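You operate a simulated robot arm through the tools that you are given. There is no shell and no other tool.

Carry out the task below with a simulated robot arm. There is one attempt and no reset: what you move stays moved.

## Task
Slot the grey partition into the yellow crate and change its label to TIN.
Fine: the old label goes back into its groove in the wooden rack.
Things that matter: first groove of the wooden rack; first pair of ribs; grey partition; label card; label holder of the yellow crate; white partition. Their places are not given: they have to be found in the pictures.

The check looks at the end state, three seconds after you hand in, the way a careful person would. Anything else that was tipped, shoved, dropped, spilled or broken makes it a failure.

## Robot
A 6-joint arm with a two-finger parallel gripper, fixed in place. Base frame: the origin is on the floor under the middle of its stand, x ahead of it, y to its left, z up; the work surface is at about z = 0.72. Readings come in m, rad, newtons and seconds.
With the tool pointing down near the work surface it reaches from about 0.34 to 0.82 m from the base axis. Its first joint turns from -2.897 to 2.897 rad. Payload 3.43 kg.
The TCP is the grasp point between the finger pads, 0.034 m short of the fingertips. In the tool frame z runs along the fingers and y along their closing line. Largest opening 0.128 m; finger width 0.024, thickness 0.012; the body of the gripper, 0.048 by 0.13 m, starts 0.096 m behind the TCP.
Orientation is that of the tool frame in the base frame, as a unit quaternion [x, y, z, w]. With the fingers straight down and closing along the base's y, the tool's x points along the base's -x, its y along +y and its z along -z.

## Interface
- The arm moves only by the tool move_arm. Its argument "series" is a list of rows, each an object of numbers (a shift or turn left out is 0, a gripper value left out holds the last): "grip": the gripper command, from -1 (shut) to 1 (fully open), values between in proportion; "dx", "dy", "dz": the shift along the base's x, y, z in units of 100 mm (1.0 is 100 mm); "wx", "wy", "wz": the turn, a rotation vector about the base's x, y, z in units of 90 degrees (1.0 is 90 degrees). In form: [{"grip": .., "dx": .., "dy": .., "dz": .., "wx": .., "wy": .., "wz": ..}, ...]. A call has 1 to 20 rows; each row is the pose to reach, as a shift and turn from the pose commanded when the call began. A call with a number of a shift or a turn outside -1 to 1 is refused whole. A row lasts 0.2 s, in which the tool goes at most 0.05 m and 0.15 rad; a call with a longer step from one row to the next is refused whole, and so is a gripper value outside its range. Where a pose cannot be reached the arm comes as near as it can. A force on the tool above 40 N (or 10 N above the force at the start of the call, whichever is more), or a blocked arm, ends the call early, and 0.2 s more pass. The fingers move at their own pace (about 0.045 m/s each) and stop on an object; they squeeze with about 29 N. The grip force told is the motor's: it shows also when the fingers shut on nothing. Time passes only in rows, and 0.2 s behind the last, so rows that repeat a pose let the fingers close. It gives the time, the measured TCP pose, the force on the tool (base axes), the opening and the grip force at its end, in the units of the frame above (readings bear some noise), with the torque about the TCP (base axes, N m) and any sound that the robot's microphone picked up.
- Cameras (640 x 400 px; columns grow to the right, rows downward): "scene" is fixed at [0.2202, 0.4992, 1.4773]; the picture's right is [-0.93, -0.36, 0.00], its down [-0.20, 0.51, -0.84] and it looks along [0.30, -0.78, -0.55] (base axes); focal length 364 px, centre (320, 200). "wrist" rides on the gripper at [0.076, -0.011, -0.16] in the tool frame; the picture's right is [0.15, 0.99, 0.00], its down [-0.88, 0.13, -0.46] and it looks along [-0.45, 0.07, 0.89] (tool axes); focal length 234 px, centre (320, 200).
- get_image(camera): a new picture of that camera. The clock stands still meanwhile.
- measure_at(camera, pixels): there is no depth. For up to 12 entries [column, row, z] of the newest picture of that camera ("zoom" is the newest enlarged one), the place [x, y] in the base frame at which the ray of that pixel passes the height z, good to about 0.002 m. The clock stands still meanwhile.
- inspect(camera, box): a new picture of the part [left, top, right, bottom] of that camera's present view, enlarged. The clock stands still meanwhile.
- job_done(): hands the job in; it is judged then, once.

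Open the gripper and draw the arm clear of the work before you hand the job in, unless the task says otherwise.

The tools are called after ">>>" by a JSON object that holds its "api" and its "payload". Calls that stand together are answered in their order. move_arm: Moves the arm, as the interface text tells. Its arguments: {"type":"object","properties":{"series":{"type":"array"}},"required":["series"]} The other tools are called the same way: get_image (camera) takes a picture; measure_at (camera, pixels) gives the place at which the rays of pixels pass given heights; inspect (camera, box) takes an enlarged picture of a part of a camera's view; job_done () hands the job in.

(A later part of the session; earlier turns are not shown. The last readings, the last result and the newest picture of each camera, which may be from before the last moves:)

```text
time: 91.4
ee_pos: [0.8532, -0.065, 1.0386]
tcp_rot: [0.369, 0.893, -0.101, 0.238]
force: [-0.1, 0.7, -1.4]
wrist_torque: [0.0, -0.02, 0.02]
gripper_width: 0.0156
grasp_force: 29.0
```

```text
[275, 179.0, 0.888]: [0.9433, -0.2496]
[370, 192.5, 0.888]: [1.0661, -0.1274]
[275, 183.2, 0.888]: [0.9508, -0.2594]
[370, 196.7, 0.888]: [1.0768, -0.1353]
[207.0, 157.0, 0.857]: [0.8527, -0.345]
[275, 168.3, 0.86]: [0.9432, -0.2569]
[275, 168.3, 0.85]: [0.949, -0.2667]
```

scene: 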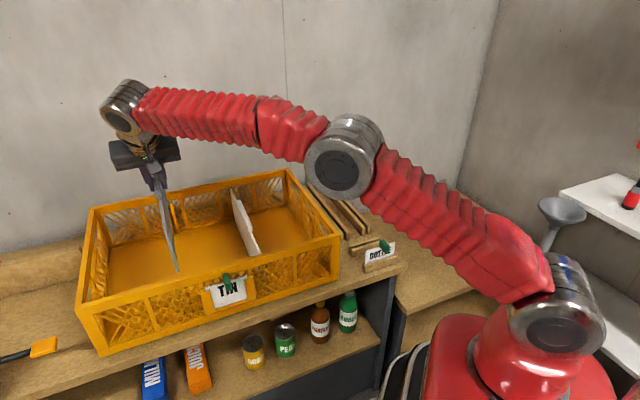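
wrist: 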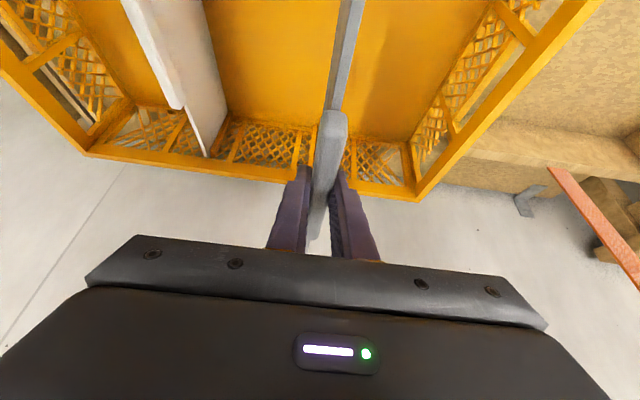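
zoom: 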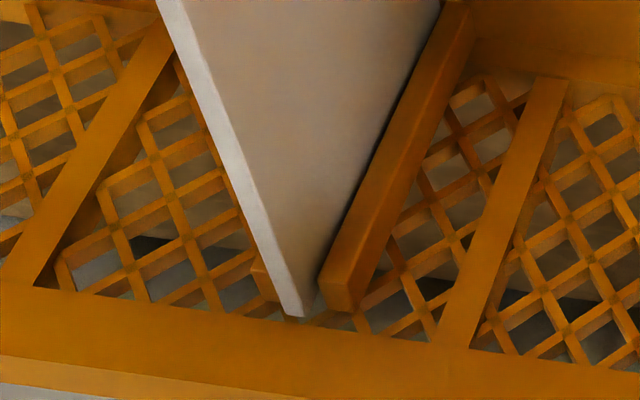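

The opening runs from v=0.0137 to 0.390, so it is 0.376 m long, while the partition is about 0.373 m long and its far end stood about 2 mm too far back. I shift 3 mm toward the front (−v) and lower again past the rim height, reading force and torque.

>>> {"api": "move_arm", "payload": {"series": [{"dx": -0.021, "dy": 0.021}, {"dx": -0.021, "dy": 0.021, "dz": -0.05}, {"dx": -0.021, "dy": 0.021, "dz": -0.09}, {"dx": -0.021, "dy": 0.021, "dz": -0.12}, {"dx": -0.021, "dy": 0.021, "dz": -0.12}]}}

```text
time: 92.6
ee_pos: [0.8523, -0.0646, 1.028]
tcp_rot: [0.369, 0.892, -0.103, 0.238]
force: [-0.2, 0.2, -1.6]
wrist_torque: [-0.05, -0.04, -0.01]
gripper_width: 0.0158
grasp_force: 29.5
```

At the same height there is now only the weight, with no contact. I go on down in 2 mm steps.

>>> {"api": "move_arm", "payload": {"series": [{"dz": -0.01}, {"dz": -0.02}, {"dz": -0.02}]}}

>>> {"api": "move_arm", "payload": {"series": [{"dz": -0.01}, {"dz": -0.02}, {"dz": -0.02}]}}

```text
time: 93.4
ee_pos: [0.8519, -0.0619, 1.0262]
tcp_rot: [0.37, 0.892, -0.102, 0.239]
force: [-1.1, 0.6, 4.5]
wrist_torque: [-0.68, -0.59, -0.04]
gripper_width: 0.0158
grasp_force: 28.9
```

```text
time: 94.2
ee_pos: [0.8513, -0.0641, 1.0236]
tcp_rot: [0.37, 0.892, -0.102, 0.238]
force: [-1.2, 2.4, 5.5]
wrist_torque: [-0.6, -0.68, 0.1]
gripper_width: 0.0158
grasp_force: 29.1
```

The far end touches again, about 2 mm lower and pushing it forward, so it catches on the rim's rounded inner edge. I raise 6 mm, shift another 2 mm toward the front, and try again.

>>> {"api": "move_arm", "payload": {"series": [{"dz": 0.04}, {"dz": 0.07}, {"dx": -0.014, "dy": 0.014, "dz": 0.07}, {"dx": -0.014, "dy": 0.014, "dz": 0.07}]}}

>>> {"api": "move_arm", "payload": {"series": [{"dz": -0.03}, {"dz": -0.05}, {"dz": -0.05}]}}

>>> {"api": "move_arm", "payload": {"series": [{"dz": -0.01}, {"dz": -0.02}, {"dz": -0.02}]}}

```text
time: 95.2
ee_pos: [0.8507, -0.0615, 1.0299]
tcp_rot: [0.37, 0.892, -0.102, 0.239]
force: [-0.4, -0.6, -1.2]
wrist_torque: [0.03, 0.01, -0.01]
gripper_width: 0.0154
grasp_force: 28.8
```

```text
time: 96.0
ee_pos: [0.8501, -0.0626, 1.0249]
tcp_rot: [0.37, 0.892, -0.103, 0.238]
force: [0.0, -0.3, -1.0]
wrist_torque: [-0.01, -0.01, 0.01]
gripper_width: 0.0159
grasp_force: 29.0
```

```text
time: 96.8
ee_pos: [0.8504, -0.0614, 1.0236]
tcp_rot: [0.369, 0.892, -0.101, 0.24]
force: [-0.5, 0.0, 1.6]
wrist_torque: [-0.37, -0.4, 0.0]
gripper_width: 0.0156
grasp_force: 29.4
```

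Contact builds again, a little lower. I raise clear and zoom in the scene view on where the far lower corner should be, near (167,195), to see it against the back rim.

>>> {"api": "move_arm", "payload": {"series": [{"dz": 0.05}, {"dz": 0.1}, {"dz": 0.1}]}}

>>> {"api": "inspect", "payload": {"camera": "scene", "box": [156, 182, 180, 206]}}

>>> {"api": "inspect", "payload": {"camera": "scene", "box": [150, 170, 200, 290]}}

```text
time: 97.6
ee_pos: [0.8493, -0.0615, 1.0331]
tcp_rot: [0.37, 0.892, -0.102, 0.239]
force: [0.9, -0.4, -2.0]
wrist_torque: [-0.01, 0.02, 0.01]
gripper_width: 0.0154
grasp_force: 29.4
```

```text
16.00 times, centred on (168, 194) of scene
```

zoom: 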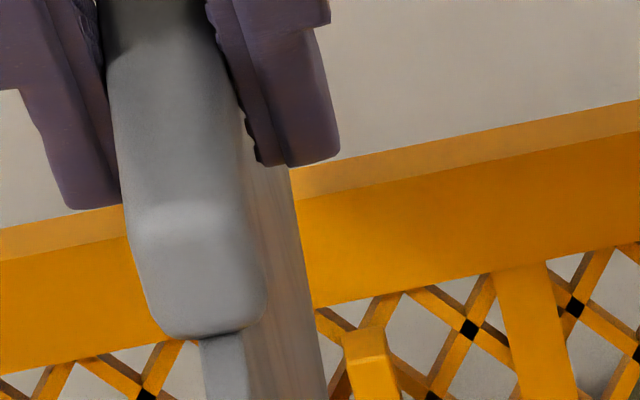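

```text
3.33 times, centred on (175, 230) of scene
```

zoom: 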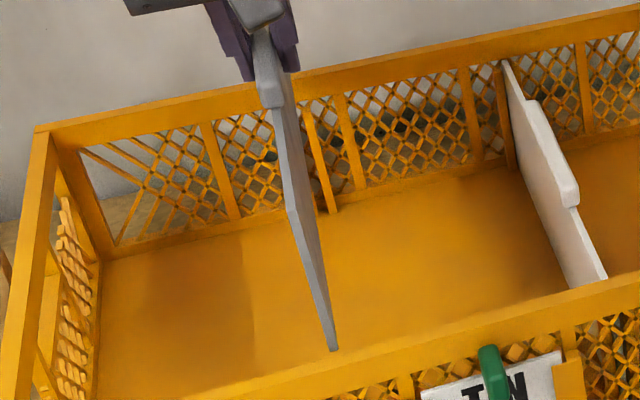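

The visible right boundary is the partition's bottom edge. It continues up behind the finger past (166.1,191.8), so I measure how far back that point is, and where the near corner is, at the present bottom height.

>>> {"api": "get_image", "payload": {"camera": "scene"}}

>>> {"api": "inspect", "payload": {"camera": "scene", "box": [164, 262, 194, 286]}}

>>> {"api": "measure_at", "payload": {"camera": "scene", "pixels": [[166.1, 191.8, 0.892], [166.1, 191.8, 0.889], [166.1, 191.8, 0.895], [178.9, 275.0, 0.892], [178.9, 275.0, 0.888]]}}

```text
taken
```

scene: 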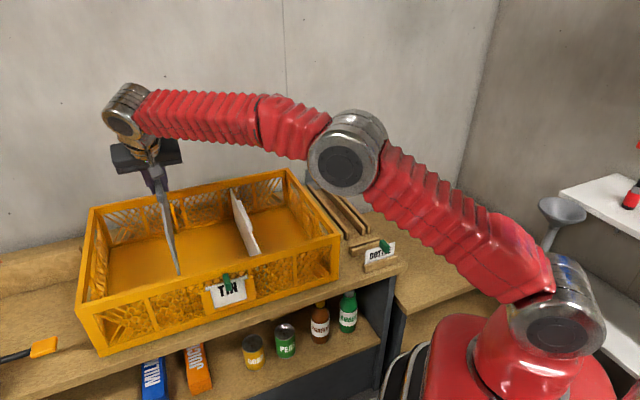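

```text
16.00 times, centred on (179, 274) of scene
```

zoom: 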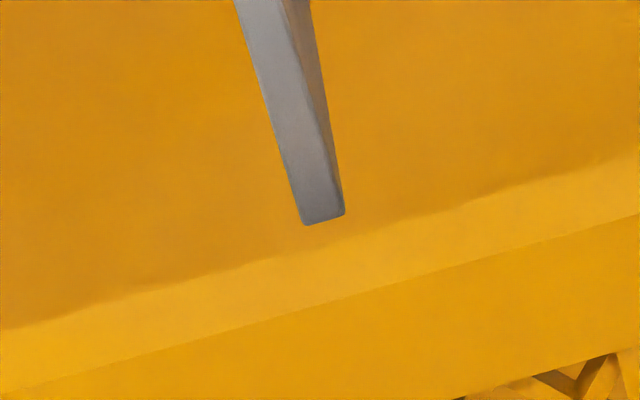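

```text
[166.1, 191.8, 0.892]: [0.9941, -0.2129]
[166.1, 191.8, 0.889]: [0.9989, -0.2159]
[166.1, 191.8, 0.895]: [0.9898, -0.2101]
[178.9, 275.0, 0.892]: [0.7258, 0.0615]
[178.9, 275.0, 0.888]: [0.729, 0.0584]
```

The two ends disagree unless the partition has pitched in the grip from those contacts (far end up). I check the handle's near end in the same wrist zoom as before.

>>> {"api": "get_image", "payload": {"camera": "wrist"}}

>>> {"api": "inspect", "payload": {"camera": "wrist", "box": [255, 100, 385, 230]}}

>>> {"api": "inspect", "payload": {"camera": "wrist", "box": [285, 160, 355, 260]}}

```text
taken
```

wrist: 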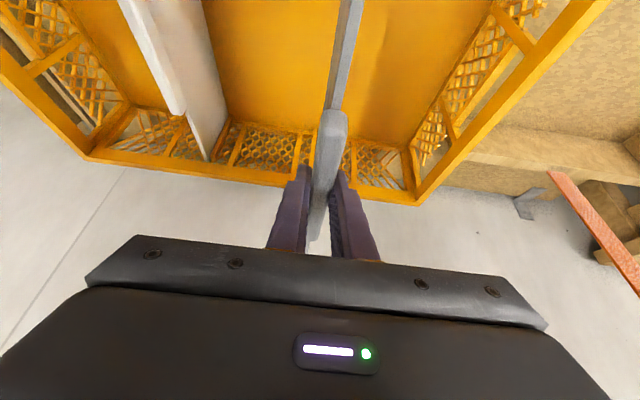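

```text
3.08 times, centred on (320, 165) of wrist
```

zoom: 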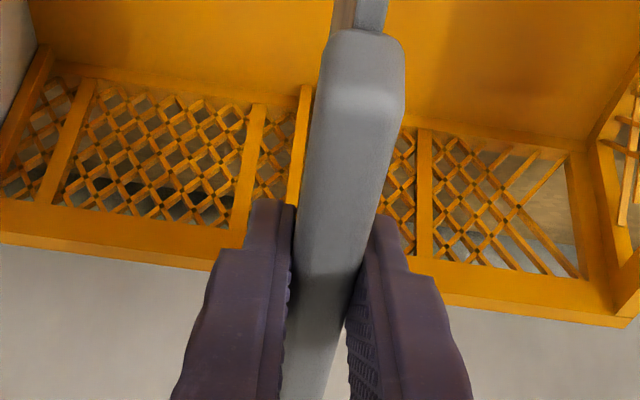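

```text
4.00 times, centred on (320, 210) of wrist
```

zoom: 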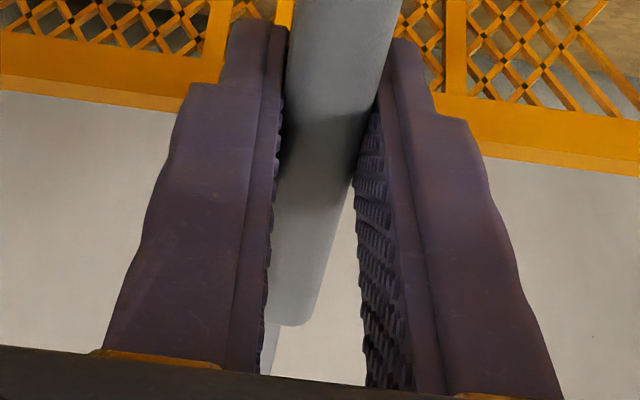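

The handle's far end has moved down in the picture and its near end up, so the partition has pitched about 1° (far end up). That pushes its far lower corner about 2.5 mm backward, which explains the lasting contact. I turn the tool back by about 0.95° about u to level it, at the present clear height, and look.

>>> {"api": "move_arm", "payload": {"series": [{"wx": 0.0075, "wy": 0.0075}, {"wx": 0.0075, "wy": 0.0075}, {"wx": 0.0075, "wy": 0.0075}]}}

>>> {"api": "get_image", "payload": {"camera": "scene"}}

>>> {"api": "inspect", "payload": {"camera": "scene", "box": [164, 262, 194, 286]}}

>>> {"api": "inspect", "payload": {"camera": "scene", "box": [156, 182, 180, 206]}}

```text
time: 98.4
ee_pos: [0.8489, -0.0615, 1.0341]
tcp_rot: [0.37, 0.894, -0.099, 0.231]
force: [-0.3, 0.2, -1.1]
wrist_torque: [-0.02, -0.01, 0.01]
gripper_width: 0.0154
grasp_force: 28.7
```

```text
taken
```

scene: 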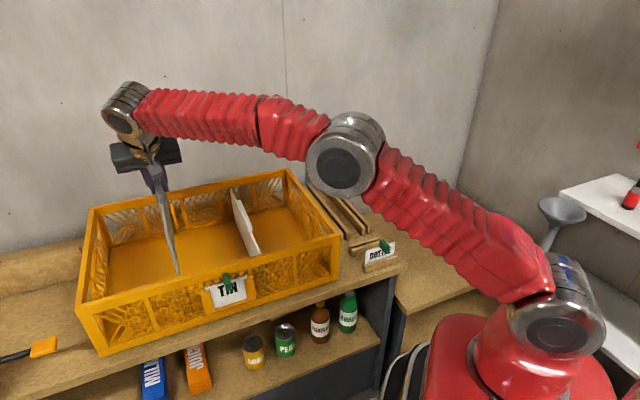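

```text
16.00 times, centred on (179, 274) of scene
```

zoom: 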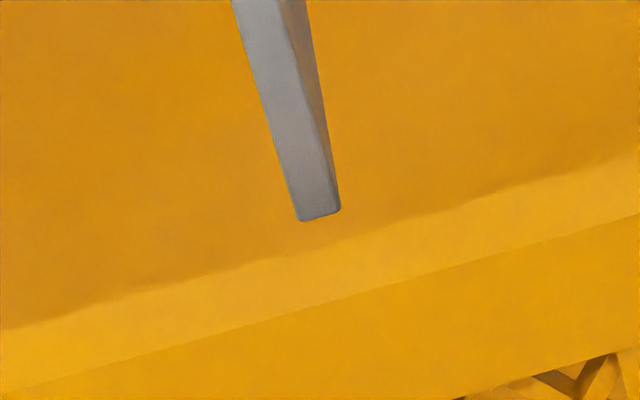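

```text
16.00 times, centred on (168, 194) of scene
```

zoom: 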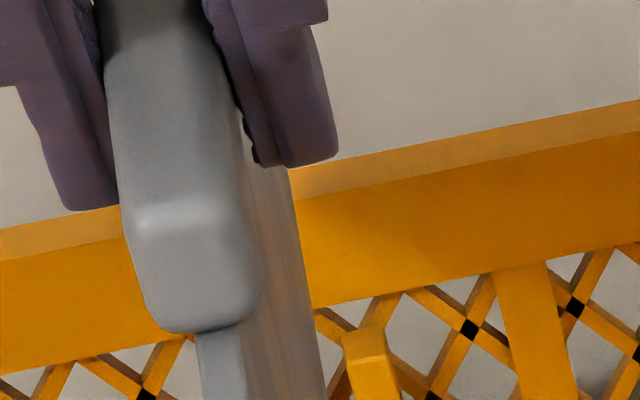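

The near lower corner has risen slightly and should now be at v≈0.015. I lower 6 mm, then in smaller steps, reading force and torque.

>>> {"api": "move_arm", "payload": {"series": [{"dz": -0.03}, {"dz": -0.06}, {"dz": -0.06}]}}

>>> {"api": "move_arm", "payload": {"series": [{"dz": -0.01}, {"dz": -0.02}, {"dz": -0.02}]}}

>>> {"api": "move_arm", "payload": {"series": [{"dz": -0.01}, {"dz": -0.01}]}}

```text
time: 99.2
ee_pos: [0.8484, -0.0612, 1.0276]
tcp_rot: [0.37, 0.894, -0.099, 0.232]
force: [0.2, -0.4, -2.2]
wrist_torque: [0.01, -0.01, -0.02]
gripper_width: 0.0156
grasp_force: 28.8
```

```text
time: 100.0
ee_pos: [0.8495, -0.0612, 1.0262]
tcp_rot: [0.371, 0.894, -0.1, 0.232]
force: [-0.4, 0.6, -1.5]
wrist_torque: [0.04, -0.01, 0.0]
gripper_width: 0.0154
grasp_force: 29.4
```

```text
time: 100.6
ee_pos: [0.8495, -0.0625, 1.0245]
tcp_rot: [0.371, 0.894, -0.1, 0.231]
force: [0.3, 0.0, -1.7]
wrist_torque: [0.02, 0.01, 0.01]
gripper_width: 0.0153
grasp_force: 29.0
```

There is still only the weight at z=1.0245, and the bottom should already be below the rim top. I continue in 2 mm steps.

>>> {"api": "move_arm", "payload": {"series": [{"dz": -0.01}, {"dz": -0.02}, {"dz": -0.02}]}}

>>> {"api": "move_arm", "payload": {"series": [{"dz": -0.01}, {"dz": -0.02}, {"dz": -0.02}]}}

```text
time: 101.4
ee_pos: [0.849, -0.062, 1.0221]
tcp_rot: [0.37, 0.894, -0.099, 0.231]
force: [-0.5, -0.1, -1.9]
wrist_torque: [0.0, -0.01, -0.04]
gripper_width: 0.0157
grasp_force: 28.5
```

```text
time: 102.2
ee_pos: [0.8503, -0.0607, 1.0201]
tcp_rot: [0.37, 0.894, -0.099, 0.232]
force: [0.8, 0.1, -1.2]
wrist_torque: [0.05, 0.01, 0.01]
gripper_width: 0.0157
grasp_force: 29.2
```

Both ends are passing inside the rim with no contact. I go on in 3 mm steps and check the pictures.

>>> {"api": "move_arm", "payload": {"series": [{"dz": -0.01}, {"dz": -0.02}, {"dz": -0.03}, {"dz": -0.03}]}}

>>> {"api": "move_arm", "payload": {"series": [{"dz": -0.01}, {"dz": -0.02}, {"dz": -0.03}, {"dz": -0.03}]}}

>>> {"api": "get_image", "payload": {"camera": "scene"}}

>>> {"api": "inspect", "payload": {"camera": "scene", "box": [150, 170, 200, 290]}}

>>> {"api": "get_image", "payload": {"camera": "wrist"}}

>>> {"api": "inspect", "payload": {"camera": "wrist", "box": [255, 100, 385, 230]}}

```text
time: 103.2
ee_pos: [0.8491, -0.0625, 1.0177]
tcp_rot: [0.371, 0.894, -0.099, 0.232]
force: [-0.2, 0.8, -2.0]
wrist_torque: [0.02, 0.01, -0.01]
gripper_width: 0.0157
grasp_force: 28.7
```

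```text
time: 104.2
ee_pos: [0.85, -0.0625, 1.014]
tcp_rot: [0.37, 0.894, -0.099, 0.232]
force: [0.4, 0.7, -2.1]
wrist_torque: [0.02, 0.02, -0.03]
gripper_width: 0.0158
grasp_force: 29.6
```

```text
taken
```

scene: 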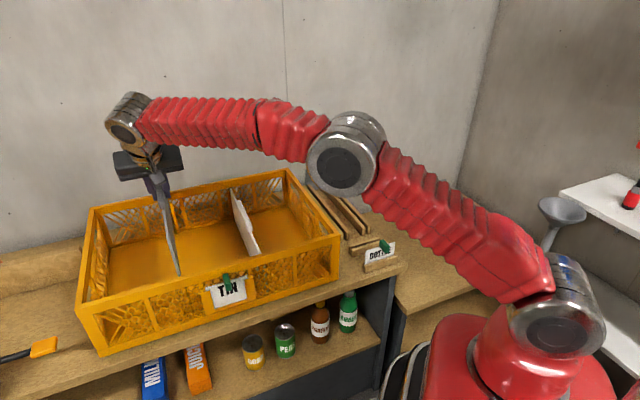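

```text
3.33 times, centred on (175, 230) of scene
```

zoom: 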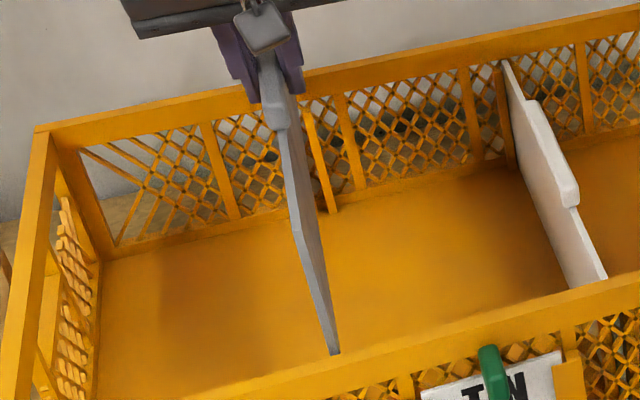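

```text
taken
```

wrist: 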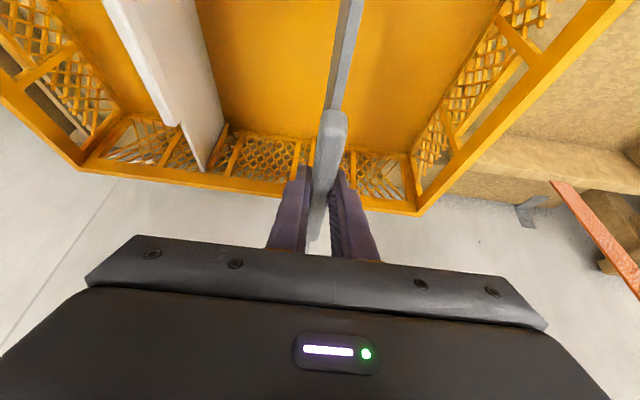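

```text
3.08 times, centred on (320, 165) of wrist
```

zoom: 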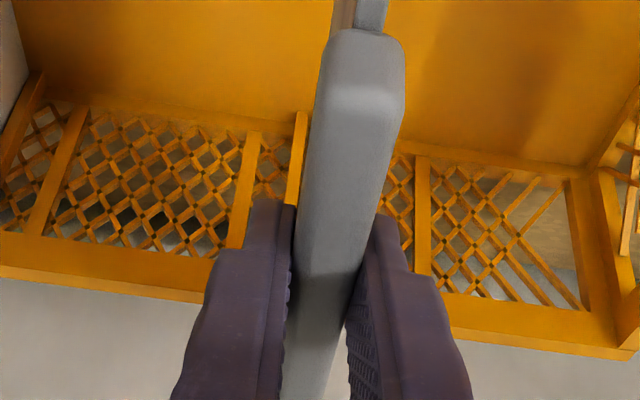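

The bottom is now at about z=0.873, inside the rim, and all is quiet. The rib tops come at about z≈0.855 (TCP≈0.996), so I continue in small steps and watch for any contact there.

>>> {"api": "move_arm", "payload": {"series": [{"dz": -0.02}, {"dz": -0.04}, {"dz": -0.06}, {"dz": -0.06}]}}

>>> {"api": "move_arm", "payload": {"series": [{"dz": -0.02}, {"dz": -0.04}, {"dz": -0.04}]}}

>>> {"api": "move_arm", "payload": {"series": [{"dz": -0.01}, {"dz": -0.02}, {"dz": -0.02}]}}

```text
time: 105.2
ee_pos: [0.8495, -0.0618, 1.0075]
tcp_rot: [0.37, 0.894, -0.099, 0.232]
force: [0.5, -0.3, -1.4]
wrist_torque: [0.01, -0.02, -0.02]
gripper_width: 0.0154
grasp_force: 29.1
```

```text
time: 106.0
ee_pos: [0.8489, -0.0613, 1.0042]
tcp_rot: [0.37, 0.894, -0.099, 0.232]
force: [0.2, -0.6, -1.9]
wrist_torque: [-0.01, -0.02, 0.0]
gripper_width: 0.0154
grasp_force: 28.6
```

```text
time: 106.8
ee_pos: [0.8492, -0.0617, 1.0034]
tcp_rot: [0.37, 0.894, -0.099, 0.232]
force: [0.7, -0.5, -0.7]
wrist_torque: [0.03, 0.01, 0.01]
gripper_width: 0.0154
grasp_force: 28.7
```

Still free. I continue with 2 mm steps through the rib-top zone.

>>> {"api": "move_arm", "payload": {"series": [{"dz": -0.01}, {"dz": -0.02}, {"dz": -0.02}]}}

>>> {"api": "move_arm", "payload": {"series": [{"dz": -0.01}, {"dz": -0.02}, {"dz": -0.02}]}}

>>> {"api": "move_arm", "payload": {"series": [{"dz": -0.01}, {"dz": -0.02}, {"dz": -0.02}]}}

```text
time: 107.6
ee_pos: [0.8503, -0.062, 0.9997]
tcp_rot: [0.37, 0.894, -0.099, 0.232]
force: [1.8, 0.3, -1.0]
wrist_torque: [0.01, -0.01, 0.02]
gripper_width: 0.0157
grasp_force: 29.1
```

```text
time: 108.4
ee_pos: [0.848, -0.0617, 0.9983]
tcp_rot: [0.372, 0.894, -0.1, 0.231]
force: [0.0, 0.0, -1.6]
wrist_torque: [0.01, -0.04, -0.02]
gripper_width: 0.0154
grasp_force: 28.8
```

```text
time: 109.2
ee_pos: [0.8487, -0.0635, 0.996]
tcp_rot: [0.371, 0.894, -0.1, 0.232]
force: [0.0, 0.1, -1.5]
wrist_torque: [0.02, 0.0, -0.01]
gripper_width: 0.0157
grasp_force: 28.9
```

>>> {"api": "move_arm", "payload": {"series": [{"dz": -0.01}, {"dz": -0.02}, {"dz": -0.02}]}}

>>> {"api": "move_arm", "payload": {"series": [{"dz": -0.01}, {"dz": -0.02}, {"dz": -0.02}]}}

>>> {"api": "inspect", "payload": {"camera": "scene", "box": [150, 170, 200, 290]}}

```text
time: 110.0
ee_pos: [0.8487, -0.0604, 0.9941]
tcp_rot: [0.37, 0.894, -0.1, 0.232]
force: [0.2, -0.7, -0.8]
wrist_torque: [0.04, 0.02, 0.01]
gripper_width: 0.0158
grasp_force: 29.8
```

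```text
time: 110.8
ee_pos: [0.8489, -0.0606, 0.9922]
tcp_rot: [0.37, 0.894, -0.099, 0.231]
force: [0.5, 0.6, -1.3]
wrist_torque: [0.01, -0.02, 0.01]
gripper_width: 0.0156
grasp_force: 28.9
```

```text
3.33 times, centred on (175, 230) of scene
```

zoom: 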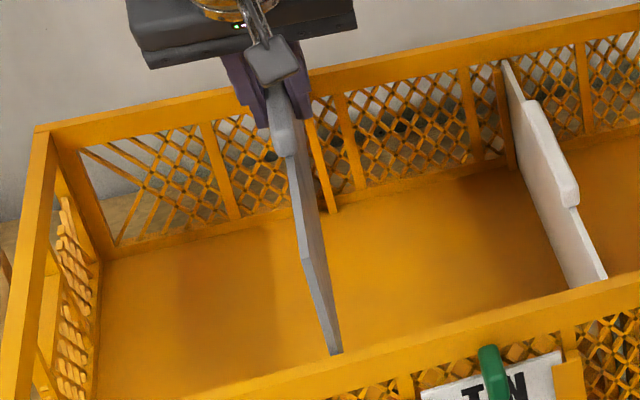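

At TCP 0.992 the bottom is already at about rib-top height and still touches nothing. I continue in 4–5 mm steps with fine rows.

>>> {"api": "move_arm", "payload": {"series": [{"dz": -0.01}, {"dz": -0.02}, {"dz": -0.03}, {"dz": -0.04}, {"dz": -0.04}]}}

>>> {"api": "move_arm", "payload": {"series": [{"dz": -0.01}, {"dz": -0.02}, {"dz": -0.03}, {"dz": -0.04}, {"dz": -0.04}]}}

>>> {"api": "move_arm", "payload": {"series": [{"dz": -0.01}, {"dz": -0.02}, {"dz": -0.03}, {"dz": -0.04}, {"dz": -0.04}]}}

```text
time: 112.0
ee_pos: [0.8486, -0.0623, 0.9876]
tcp_rot: [0.37, 0.894, -0.099, 0.232]
force: [0.1, -0.2, -1.9]
wrist_torque: [0.01, 0.0, 0.01]
gripper_width: 0.0156
grasp_force: 29.5
```

```text
time: 113.2
ee_pos: [0.8489, -0.0625, 0.9842]
tcp_rot: [0.37, 0.894, -0.1, 0.232]
force: [-1.1, -0.1, -1.6]
wrist_torque: [0.0, -0.01, 0.03]
gripper_width: 0.0154
grasp_force: 29.0
```

```text
time: 114.4
ee_pos: [0.8486, -0.0623, 0.9804]
tcp_rot: [0.371, 0.894, -0.099, 0.232]
force: [-0.1, 0.0, -1.9]
wrist_torque: [0.01, -0.01, -0.03]
gripper_width: 0.0158
grasp_force: 29.3
```

The bottom edge is at about 0.840, well below the rib tops, and slides freely. I check in the pictures that it is between the two ribs before going deeper.

>>> {"api": "get_image", "payload": {"camera": "wrist"}}

>>> {"api": "inspect", "payload": {"camera": "wrist", "box": [280, 110, 360, 210]}}

>>> {"api": "inspect", "payload": {"camera": "scene", "box": [155, 190, 195, 245]}}

```text
taken
```

wrist: 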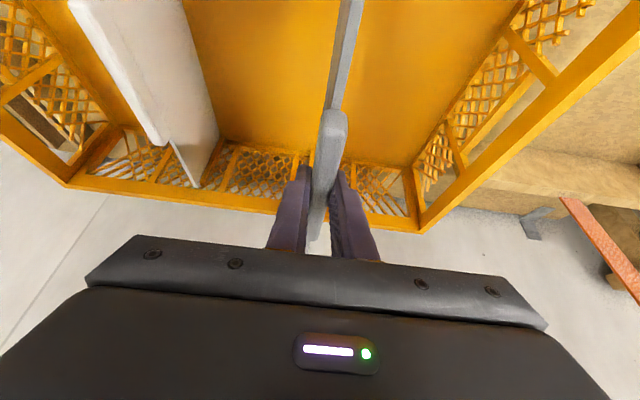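

```text
4.00 times, centred on (320, 160) of wrist
```

zoom: 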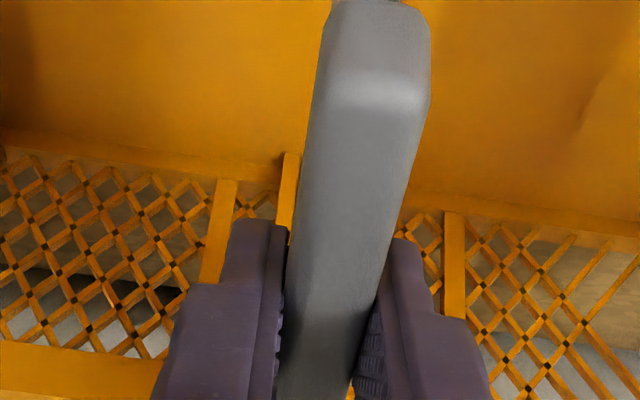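

```text
7.27 times, centred on (175, 218) of scene
```

zoom: 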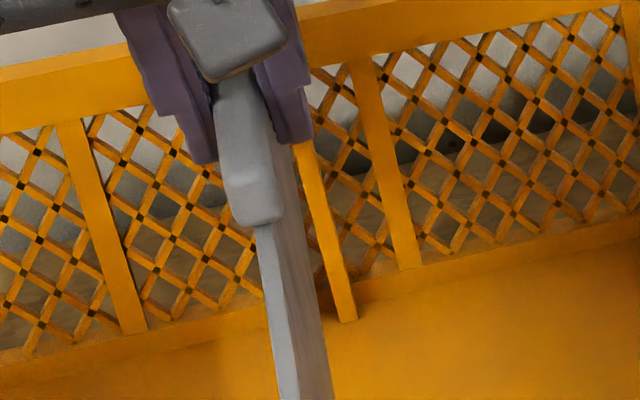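

The −u rib is just to the right of the partition in the scene view, and the other rib is hidden right behind it, so it runs between them. I lower in 10 mm calls with fine rows.

>>> {"api": "move_arm", "payload": {"series": [{"dz": -0.025}, {"dz": -0.05}, {"dz": -0.075}, {"dz": -0.1}, {"dz": -0.1}]}}

>>> {"api": "move_arm", "payload": {"series": [{"dz": -0.025}, {"dz": -0.05}, {"dz": -0.075}, {"dz": -0.1}, {"dz": -0.1}]}}

>>> {"api": "move_arm", "payload": {"series": [{"dz": -0.025}, {"dz": -0.05}, {"dz": -0.075}, {"dz": -0.1}, {"dz": -0.1}]}}

```text
time: 115.6
ee_pos: [0.8495, -0.0622, 0.9694]
tcp_rot: [0.37, 0.894, -0.099, 0.231]
force: [0.3, -0.3, -1.0]
wrist_torque: [0.0, 0.01, -0.03]
gripper_width: 0.0156
grasp_force: 28.8
```

```text
time: 116.8
ee_pos: [0.8502, -0.0625, 0.9594]
tcp_rot: [0.37, 0.894, -0.099, 0.231]
force: [-0.4, -0.9, -0.6]
wrist_torque: [0.01, -0.02, 0.02]
gripper_width: 0.0155
grasp_force: 28.8
```

```text
time: 118.0
ee_pos: [0.848, -0.0628, 0.9501]
tcp_rot: [0.37, 0.894, -0.1, 0.232]
force: [0.3, -0.2, -1.7]
wrist_torque: [-0.01, -0.01, 0.03]
gripper_width: 0.0158
grasp_force: 28.9
```

It slides down freely. I continue another 40 mm in 10–15 mm calls.

>>> {"api": "move_arm", "payload": {"series": [{"dz": -0.03}, {"dz": -0.06}, {"dz": -0.09}, {"dz": -0.12}, {"dz": -0.15}, {"dz": -0.15}]}}

>>> {"api": "move_arm", "payload": {"series": [{"dz": -0.03}, {"dz": -0.06}, {"dz": -0.09}, {"dz": -0.12}, {"dz": -0.15}, {"dz": -0.15}]}}

>>> {"api": "move_arm", "payload": {"series": [{"dz": -0.03}, {"dz": -0.06}, {"dz": -0.09}, {"dz": -0.12}, {"dz": -0.12}]}}

>>> {"api": "inspect", "payload": {"camera": "scene", "box": [140, 170, 260, 290]}}

```text
time: 119.4
ee_pos: [0.8503, -0.0614, 0.9339]
tcp_rot: [0.371, 0.894, -0.1, 0.231]
force: [0.1, 0.1, -1.8]
wrist_torque: [0.02, 0.02, -0.04]
gripper_width: 0.0155
grasp_force: 29.6
```

```text
time: 120.8
ee_pos: [0.8499, -0.0615, 0.9201]
tcp_rot: [0.37, 0.894, -0.099, 0.231]
force: [-1.0, -0.1, -1.0]
wrist_torque: [0.03, -0.02, 0.02]
gripper_width: 0.0156
grasp_force: 29.0
```

```text
time: 122.0
ee_pos: [0.8488, -0.062, 0.9091]
tcp_rot: [0.37, 0.894, -0.1, 0.232]
force: [-0.3, 0.1, -0.7]
wrist_torque: [0.01, 0.03, 0.03]
gripper_width: 0.0157
grasp_force: 29.3
```

```text
3.33 times, centred on (200, 230) of scene
```

zoom: 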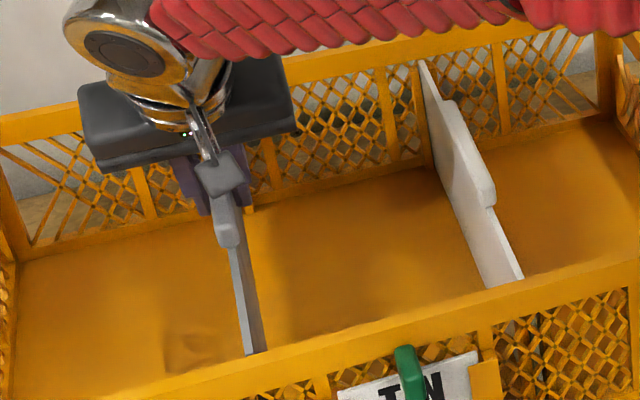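

Nearly seated now. I lower 20 mm more and then probe for the floor in small steps.

>>> {"api": "move_arm", "payload": {"series": [{"dz": -0.03}, {"dz": -0.06}, {"dz": -0.09}, {"dz": -0.12}, {"dz": -0.15}, {"dz": -0.15}]}}

>>> {"api": "move_arm", "payload": {"series": [{"dz": -0.02}, {"dz": -0.04}, {"dz": -0.06}, {"dz": -0.06}]}}

>>> {"api": "get_image", "payload": {"camera": "scene"}}

```text
time: 123.4
ee_pos: [0.8484, -0.063, 0.8934]
tcp_rot: [0.37, 0.894, -0.099, 0.231]
force: [0.5, -1.3, -2.0]
wrist_torque: [0.01, 0.0, -0.01]
gripper_width: 0.0157
grasp_force: 29.3
```

```text
time: 124.4
ee_pos: [0.8484, -0.0616, 0.8868]
tcp_rot: [0.37, 0.894, -0.1, 0.232]
force: [-1.0, 0.3, -1.6]
wrist_torque: [0.03, 0.0, 0.01]
gripper_width: 0.0156
grasp_force: 29.0
```

```text
taken
```

scene: 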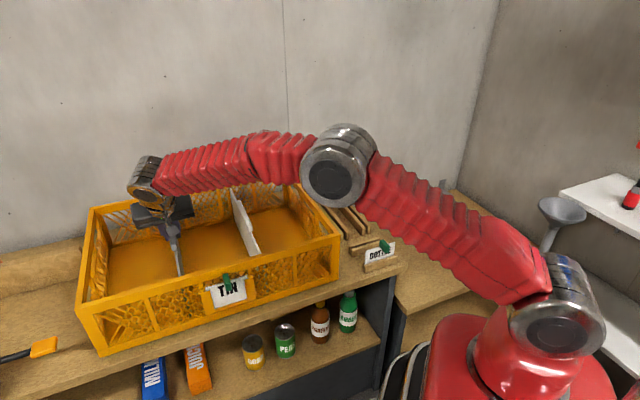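

The arm is well above everything. I probe down in 2 mm steps for the floor contact.

>>> {"api": "move_arm", "payload": {"series": [{"dz": -0.01}, {"dz": -0.02}, {"dz": -0.03}, {"dz": -0.03}]}}

>>> {"api": "move_arm", "payload": {"series": [{"dz": -0.01}, {"dz": -0.02}, {"dz": -0.02}]}}

```text
time: 125.4
ee_pos: [0.8488, -0.0621, 0.8837]
tcp_rot: [0.37, 0.894, -0.099, 0.234]
force: [7.2, -3.5, 0.5]
wrist_torque: [-0.42, -0.76, 0.11]
gripper_width: 0.0158
grasp_force: 29.3
```

```text
time: 126.2
ee_pos: [0.8484, -0.061, 0.8844]
tcp_rot: [0.371, 0.894, -0.098, 0.232]
force: [6.4, -4.6, 9.4]
wrist_torque: [0.19, 0.04, 0.21]
gripper_width: 0.0157
grasp_force: 29.2
```

Contact: about 7.6 N toward +v, then 9 N upward at TCP 0.884. The +v push suggests the near lower corner rubs the front wall, so I back up 3 mm and take a look before deciding.

>>> {"api": "move_arm", "payload": {"series": [{"dz": 0.02}, {"dz": 0.03}, {"dz": 0.03}]}}

>>> {"api": "get_image", "payload": {"camera": "scene"}}

>>> {"api": "inspect", "payload": {"camera": "scene", "box": [155, 185, 275, 290]}}

>>> {"api": "get_image", "payload": {"camera": "wrist"}}

>>> {"api": "inspect", "payload": {"camera": "wrist", "box": [255, 60, 385, 230]}}

```text
time: 127.0
ee_pos: [0.847, -0.0621, 0.8846]
tcp_rot: [0.37, 0.895, -0.099, 0.229]
force: [-0.5, 0.3, -1.3]
wrist_torque: [0.03, 0.01, 0.02]
gripper_width: 0.0159
grasp_force: 28.7
```

```text
taken
```

scene: 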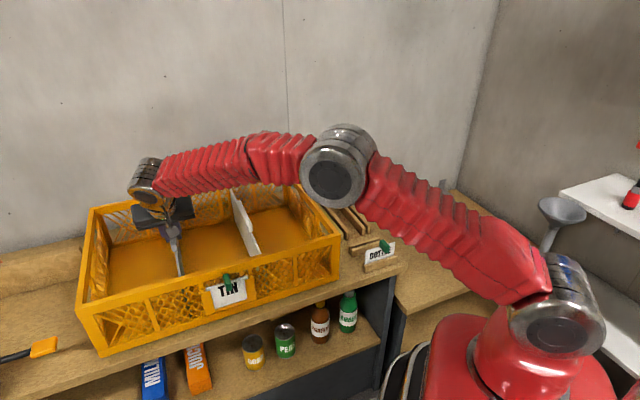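

```text
3.81 times, centred on (215, 238) of scene
```

zoom: 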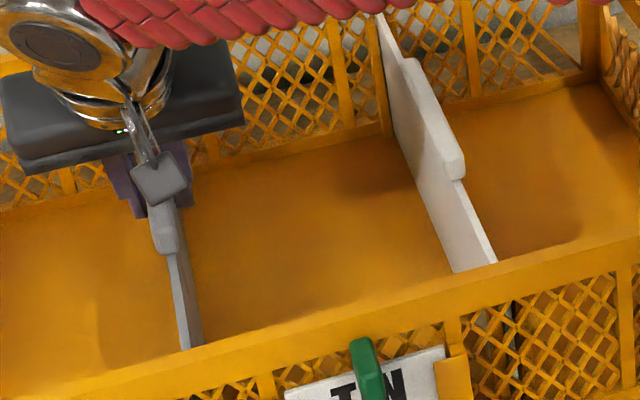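

```text
taken
```

wrist: 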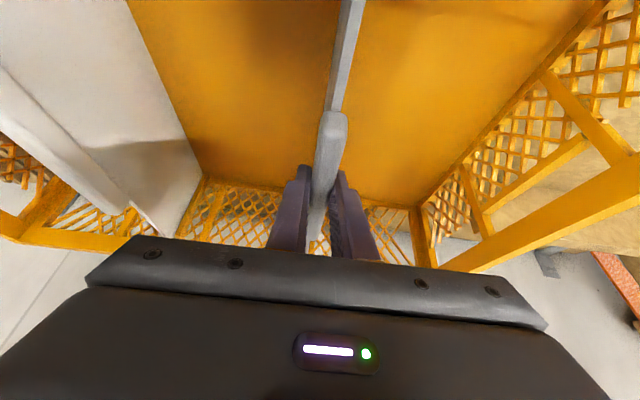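

```text
2.35 times, centred on (320, 145) of wrist
```

zoom: 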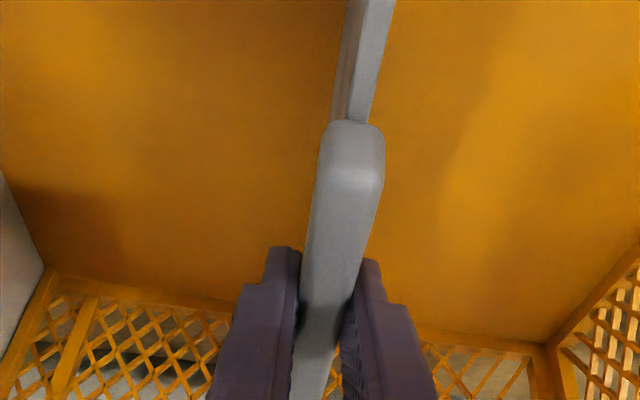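

The load is gone again. The push toward +v at the bottom means the near end is slightly too close to the front wall, so I shift 1.2 mm back (+v) and probe down again in 1 mm steps.

>>> {"api": "move_arm", "payload": {"series": [{"dx": 0.0085, "dy": -0.0085}, {"dx": 0.0085, "dy": -0.0085}]}}

>>> {"api": "move_arm", "payload": {"series": [{"dz": -0.01}, {"dz": -0.01}]}}

>>> {"api": "move_arm", "payload": {"series": [{"dz": -0.01}, {"dz": -0.01}]}}

```text
time: 127.6
ee_pos: [0.8504, -0.0631, 0.8861]
tcp_rot: [0.371, 0.894, -0.099, 0.231]
force: [-0.5, 0.5, -1.2]
wrist_torque: [0.0, 0.02, 0.02]
gripper_width: 0.0154
grasp_force: 28.6
```

```text
time: 128.2
ee_pos: [0.849, -0.063, 0.8826]
tcp_rot: [0.37, 0.894, -0.099, 0.231]
force: [-6.4, 2.3, -2.4]
wrist_torque: [0.53, 0.25, 0.0]
gripper_width: 0.0156
grasp_force: 28.5
```

```text
time: 128.8
ee_pos: [0.85, -0.0621, 0.8835]
tcp_rot: [0.37, 0.894, -0.1, 0.232]
force: [-6.9, 4.4, -2.2]
wrist_torque: [0.65, 0.47, -0.03]
gripper_width: 0.0158
grasp_force: 29.6
```

The force has flipped to −v (about 6 N), so the fit is within about a millimetre and the centre lies between. I shift 0.6 mm forward and read again.

>>> {"api": "move_arm", "payload": {"series": [{"dx": -0.0045, "dy": 0.0045}, {"dx": -0.0045, "dy": 0.0045}]}}

```text
time: 129.4
ee_pos: [0.8498, -0.0619, 0.8841]
tcp_rot: [0.369, 0.894, -0.099, 0.234]
force: [-0.8, -0.5, -1.1]
wrist_torque: [0.01, 0.01, 0.02]
gripper_width: 0.0158
grasp_force: 28.7
```

The force is zero at the middle position. I lower 1 mm at a time from here.

>>> {"api": "move_arm", "payload": {"series": [{"dz": -0.01}, {"dz": -0.01}]}}

>>> {"api": "move_arm", "payload": {"series": [{"dz": -0.01}, {"dz": -0.01}]}}

```text
time: 130.0
ee_pos: [0.851, -0.0628, 0.8827]
tcp_rot: [0.372, 0.894, -0.099, 0.232]
force: [2.1, -0.6, 4.4]
wrist_torque: [0.68, 0.56, -0.1]
gripper_width: 0.0155
grasp_force: 29.3
```

```text
time: 130.6
ee_pos: [0.8502, -0.0634, 0.8834]
tcp_rot: [0.371, 0.894, -0.099, 0.233]
force: [-1.1, -1.0, 16.5]
wrist_torque: [0.12, 0.07, -0.05]
gripper_width: 0.0157
grasp_force: 28.7
```

The upward force rose to 18 N net with almost no torque, so the partition now rests flat on the crate floor. I ease up 1 mm to take off the load, and compare it with the white partition in the pictures.

>>> {"api": "move_arm", "payload": {"series": [{"dz": 0.01}, {"dz": 0.013}, {"dz": 0.013}]}}

>>> {"api": "get_image", "payload": {"camera": "wrist"}}

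>>> {"api": "inspect", "payload": {"camera": "scene", "box": [150, 180, 290, 290]}}

>>> {"api": "inspect", "payload": {"camera": "wrist", "box": [270, 100, 370, 260]}}

```text
time: 131.4
ee_pos: [0.8502, -0.0638, 0.8839]
tcp_rot: [0.371, 0.894, -0.099, 0.233]
force: [3.7, -2.0, 16.3]
wrist_torque: [-0.32, -0.49, -0.02]
gripper_width: 0.0156
grasp_force: 28.9
```

```text
taken
```

wrist: 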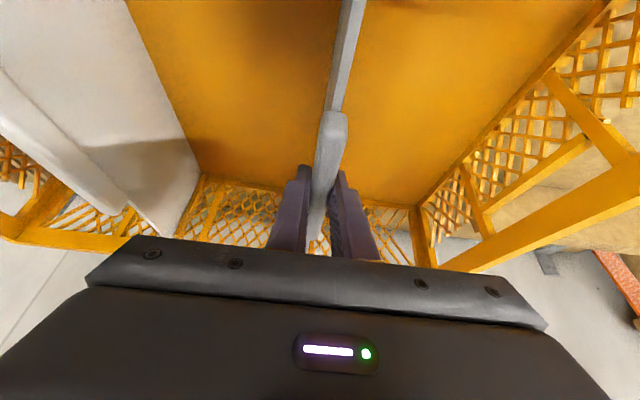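

```text
3.64 times, centred on (220, 235) of scene
```

zoom: 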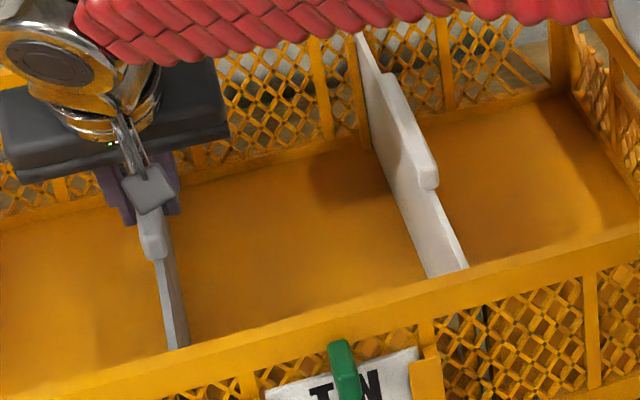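

```text
2.50 times, centred on (320, 180) of wrist
```

zoom: 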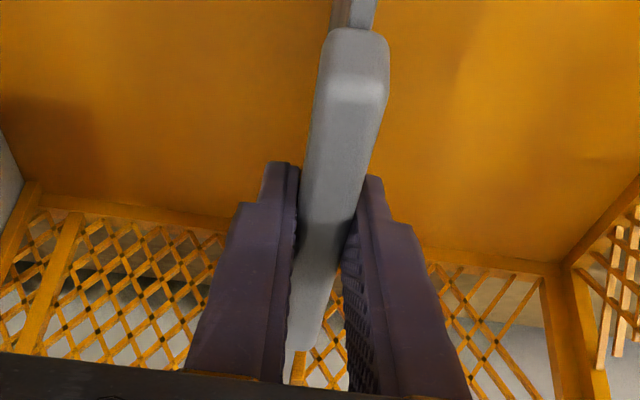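

There is still 16 N of load, because the arm had pressed about 2 mm into its compliance. I ease up in 1 mm steps until it is gone.

>>> {"api": "move_arm", "payload": {"series": [{"dz": 0.01}, {"dz": 0.01}]}}

>>> {"api": "move_arm", "payload": {"series": [{"dz": 0.008}, {"dz": 0.008}]}}

```text
time: 132.0
ee_pos: [0.8505, -0.0621, 0.8832]
tcp_rot: [0.371, 0.894, -0.1, 0.231]
force: [7.5, -3.3, 9.9]
wrist_torque: [-0.37, -0.61, 0.07]
gripper_width: 0.0157
grasp_force: 29.3
```

```text
time: 132.6
ee_pos: [0.8498, -0.0623, 0.8827]
tcp_rot: [0.37, 0.894, -0.099, 0.232]
force: [8.1, -4.5, 2.8]
wrist_torque: [-0.24, -0.6, 0.08]
gripper_width: 0.0159
grasp_force: 29.1
```

Vertically it is nearly unloaded, but about 9 N toward +v remains, from the near end against the front wall. I shift 0.6 mm back to relieve that before releasing.

>>> {"api": "move_arm", "payload": {"series": [{"dx": 0.0045, "dy": -0.0045}, {"dx": 0.0045, "dy": -0.0045}]}}

```text
time: 133.2
ee_pos: [0.8512, -0.0644, 0.8829]
tcp_rot: [0.37, 0.895, -0.099, 0.231]
force: [4.5, -1.6, -1.5]
wrist_torque: [0.08, -0.18, 0.08]
gripper_width: 0.0158
grasp_force: 28.9
```

About 4 N remains along +v and the weight is in the gripper again. I shift another 0.3 mm, then open the gripper.

>>> {"api": "move_arm", "payload": {"series": [{"dx": 0.0025, "dy": -0.0025}, {"dx": 0.0025, "dy": -0.0025}]}}

```text
time: 133.8
ee_pos: [0.8497, -0.0626, 0.8847]
tcp_rot: [0.37, 0.894, -0.099, 0.231]
force: [1.0, 0.2, -1.7]
wrist_torque: [0.04, 0.0, -0.02]
gripper_width: 0.0156
grasp_force: 29.1
```

Only the weight is left. I open the gripper to 60 mm and check that the partition stays in place.

>>> {"api": "move_arm", "payload": {"series": [{"grip": -0.06}, {"grip": -0.06}, {"grip": -0.06}, {"grip": -0.06}, {"grip": -0.06}]}}

>>> {"api": "get_image", "payload": {"camera": "wrist"}}

>>> {"api": "inspect", "payload": {"camera": "wrist", "box": [270, 100, 370, 260]}}

>>> {"api": "inspect", "payload": {"camera": "scene", "box": [150, 180, 290, 290]}}

```text
time: 135.0
ee_pos: [0.8501, -0.064, 0.8833]
tcp_rot: [0.37, 0.894, -0.1, 0.232]
force: [-0.8, -0.1, -0.1]
wrist_torque: [0.0, 0.01, -0.04]
gripper_width: 0.0604
grasp_force: 0.0
```

```text
taken
```

wrist: 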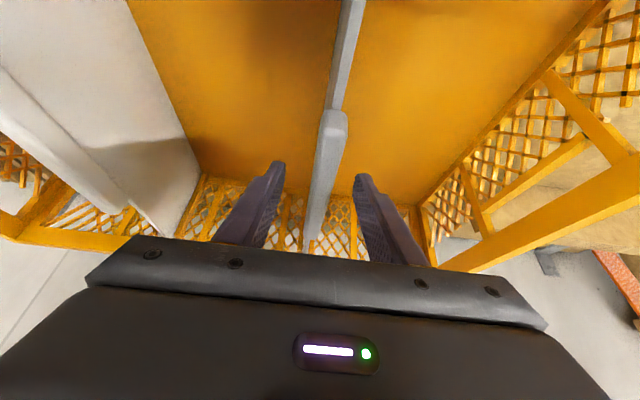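

```text
2.50 times, centred on (320, 180) of wrist
```

zoom: 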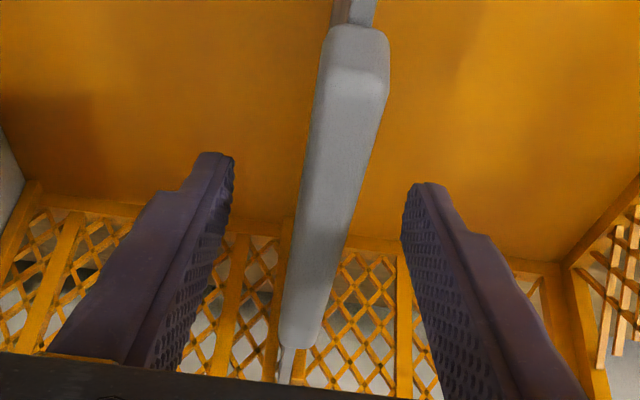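

```text
3.64 times, centred on (220, 235) of scene
```

zoom: 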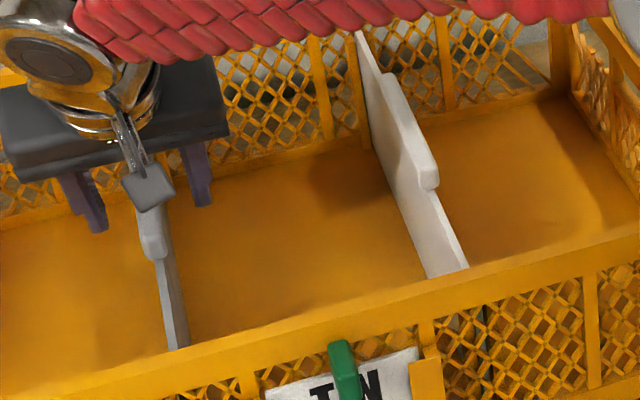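

The partition stays upright on its own. I retreat straight up, slowly at first.

>>> {"api": "move_arm", "payload": {"series": [{"dz": 0.05}, {"dz": 0.12}, {"dz": 0.22}, {"dz": 0.35}, {"dz": 0.5}, {"dz": 0.65}, {"dz": 0.8}, {"dz": 1.0}]}}

>>> {"api": "move_arm", "payload": {"series": [{"dz": 0.3}, {"dz": 0.55}, {"dz": 0.55}]}}

>>> {"api": "get_image", "payload": {"camera": "wrist"}}

>>> {"api": "get_image", "payload": {"camera": "scene"}}

>>> {"api": "inspect", "payload": {"camera": "wrist", "box": [180, 0, 420, 200]}}

```text
time: 136.8
ee_pos: [0.8487, -0.0631, 0.984]
tcp_rot: [0.37, 0.895, -0.099, 0.231]
force: [0.3, -0.3, 0.6]
wrist_torque: [0.0, 0.01, -0.01]
gripper_width: 0.0602
grasp_force: 0.0
```

```text
time: 137.6
ee_pos: [0.8514, -0.0628, 1.0404]
tcp_rot: [0.37, 0.894, -0.1, 0.231]
force: [0.6, -0.8, -0.6]
wrist_torque: [0.01, -0.02, -0.01]
gripper_width: 0.06
grasp_force: 0.1
```

```text
taken
```

wrist: 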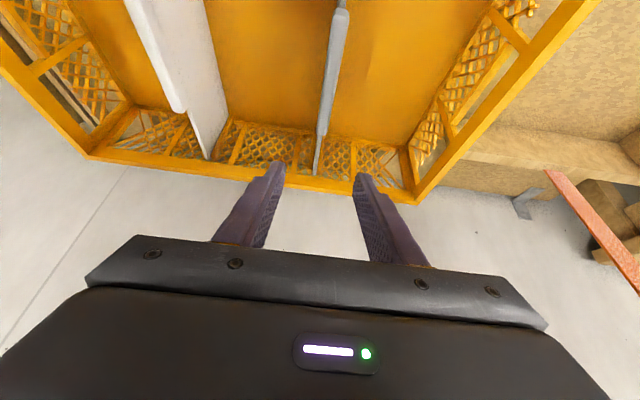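

```text
taken
```

scene: 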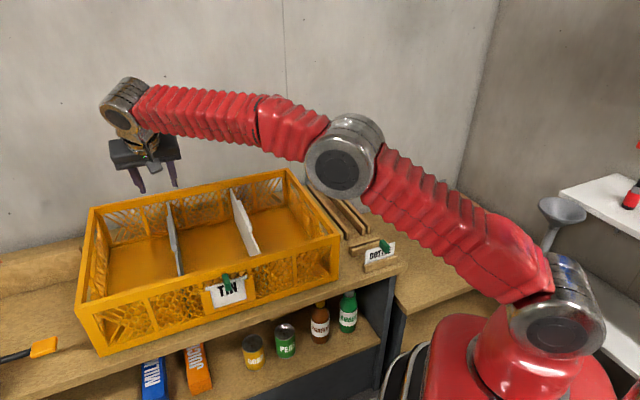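

```text
2.00 times, centred on (300, 100) of wrist
```

zoom: 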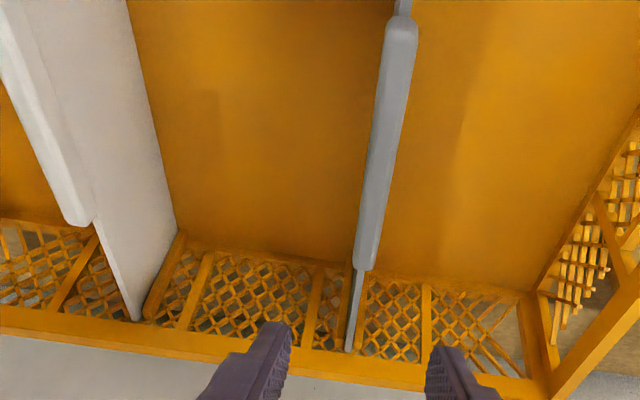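

The grey partition stands in the crate. I zoom on its back end between the ribs, and compare its height with the white one's.

>>> {"api": "inspect", "payload": {"camera": "wrist", "box": [290, 110, 360, 190]}}

>>> {"api": "inspect", "payload": {"camera": "wrist", "box": [170, 85, 240, 165]}}

>>> {"api": "inspect", "payload": {"camera": "scene", "box": [150, 180, 270, 285]}}

```text
5.00 times, centred on (325, 150) of wrist
```

zoom: 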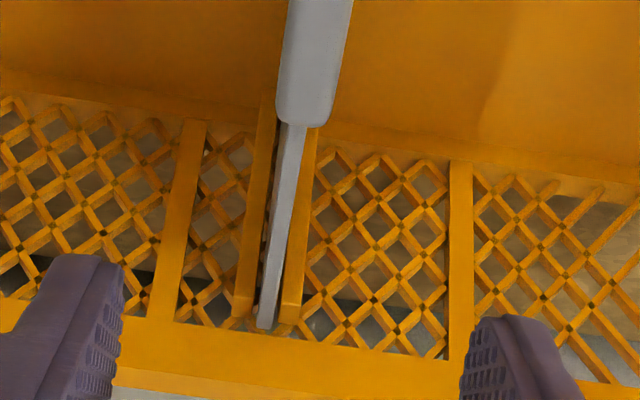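

```text
5.00 times, centred on (205, 125) of wrist
```

zoom: 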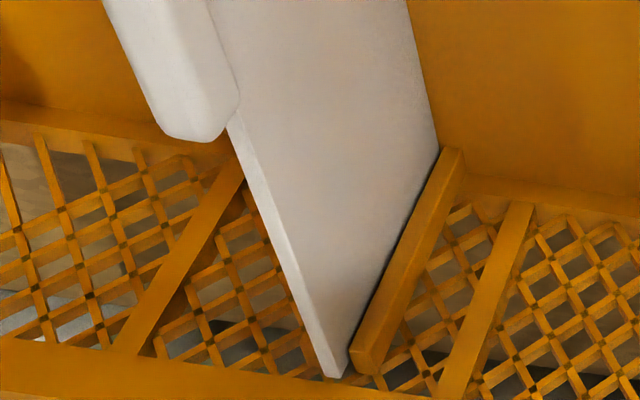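

```text
3.81 times, centred on (210, 232) of scene
```

zoom: 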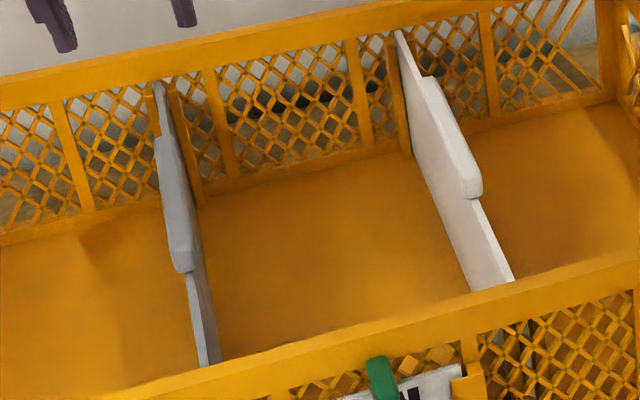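

The back end sits exactly between its two ribs. I compare the grey and white top back corners, (314.0,174.4) and (208.0,159.6), at the same height, to check that the seating depth matches.

>>> {"api": "measure_at", "payload": {"camera": "wrist", "pixels": [[314.0, 174.4, 0.861], [208.0, 159.6, 0.861], [314.0, 174.4, 0.866], [208.0, 159.6, 0.866]]}}

```text
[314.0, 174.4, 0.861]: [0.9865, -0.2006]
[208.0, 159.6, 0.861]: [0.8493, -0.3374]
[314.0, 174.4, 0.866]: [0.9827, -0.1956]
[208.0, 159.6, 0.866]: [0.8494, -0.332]
```

Both corners come out at the same v (0.386) at the same height, so the grey partition is seated as deep as the white one. I pull back 100 mm, return the tool to vertical, and look at the front end from above.

>>> {"api": "move_arm", "payload": {"series": [{"dx": -0.3, "dy": 0.05, "dz": 0.05}, {"dx": -0.6, "dy": 0.1, "dz": 0.1}, {"dx": -0.9, "dy": 0.15, "dz": 0.1}, {"dx": -1.0, "dy": 0.2, "dz": 0.1}]}}

>>> {"api": "move_arm", "payload": {"series": [{"wx": 0.057, "wy": 0.057}, {"wx": 0.114, "wy": 0.114}, {"wx": 0.171, "wy": 0.171}, {"wx": 0.2282, "wy": 0.2282}, {"wx": 0.2282, "wy": 0.2282}]}}

>>> {"api": "get_image", "payload": {"camera": "wrist"}}

```text
time: 138.6
ee_pos: [0.7508, -0.0421, 1.05]
tcp_rot: [0.371, 0.894, -0.1, 0.231]
force: [0.2, 0.6, -0.9]
wrist_torque: [0.01, 0.05, -0.01]
gripper_width: 0.0599
grasp_force: 0.0
```

```text
time: 139.8
ee_pos: [0.7499, -0.0421, 1.0499]
tcp_rot: [0.382, 0.924, -0.003, -0.001]
force: [0.3, 0.5, 0.2]
wrist_torque: [0.02, -0.01, 0.04]
gripper_width: 0.06
grasp_force: 0.1
```

```text
taken
```

wrist: 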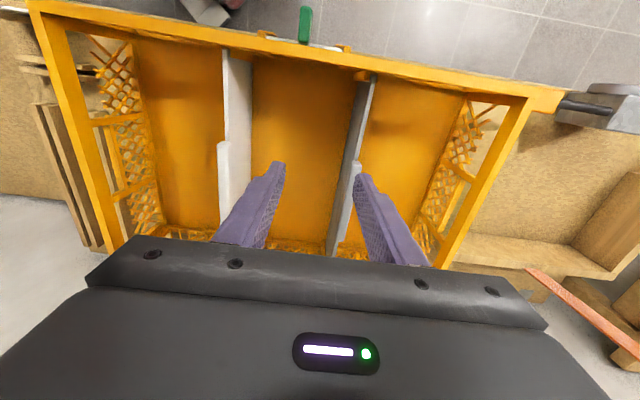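

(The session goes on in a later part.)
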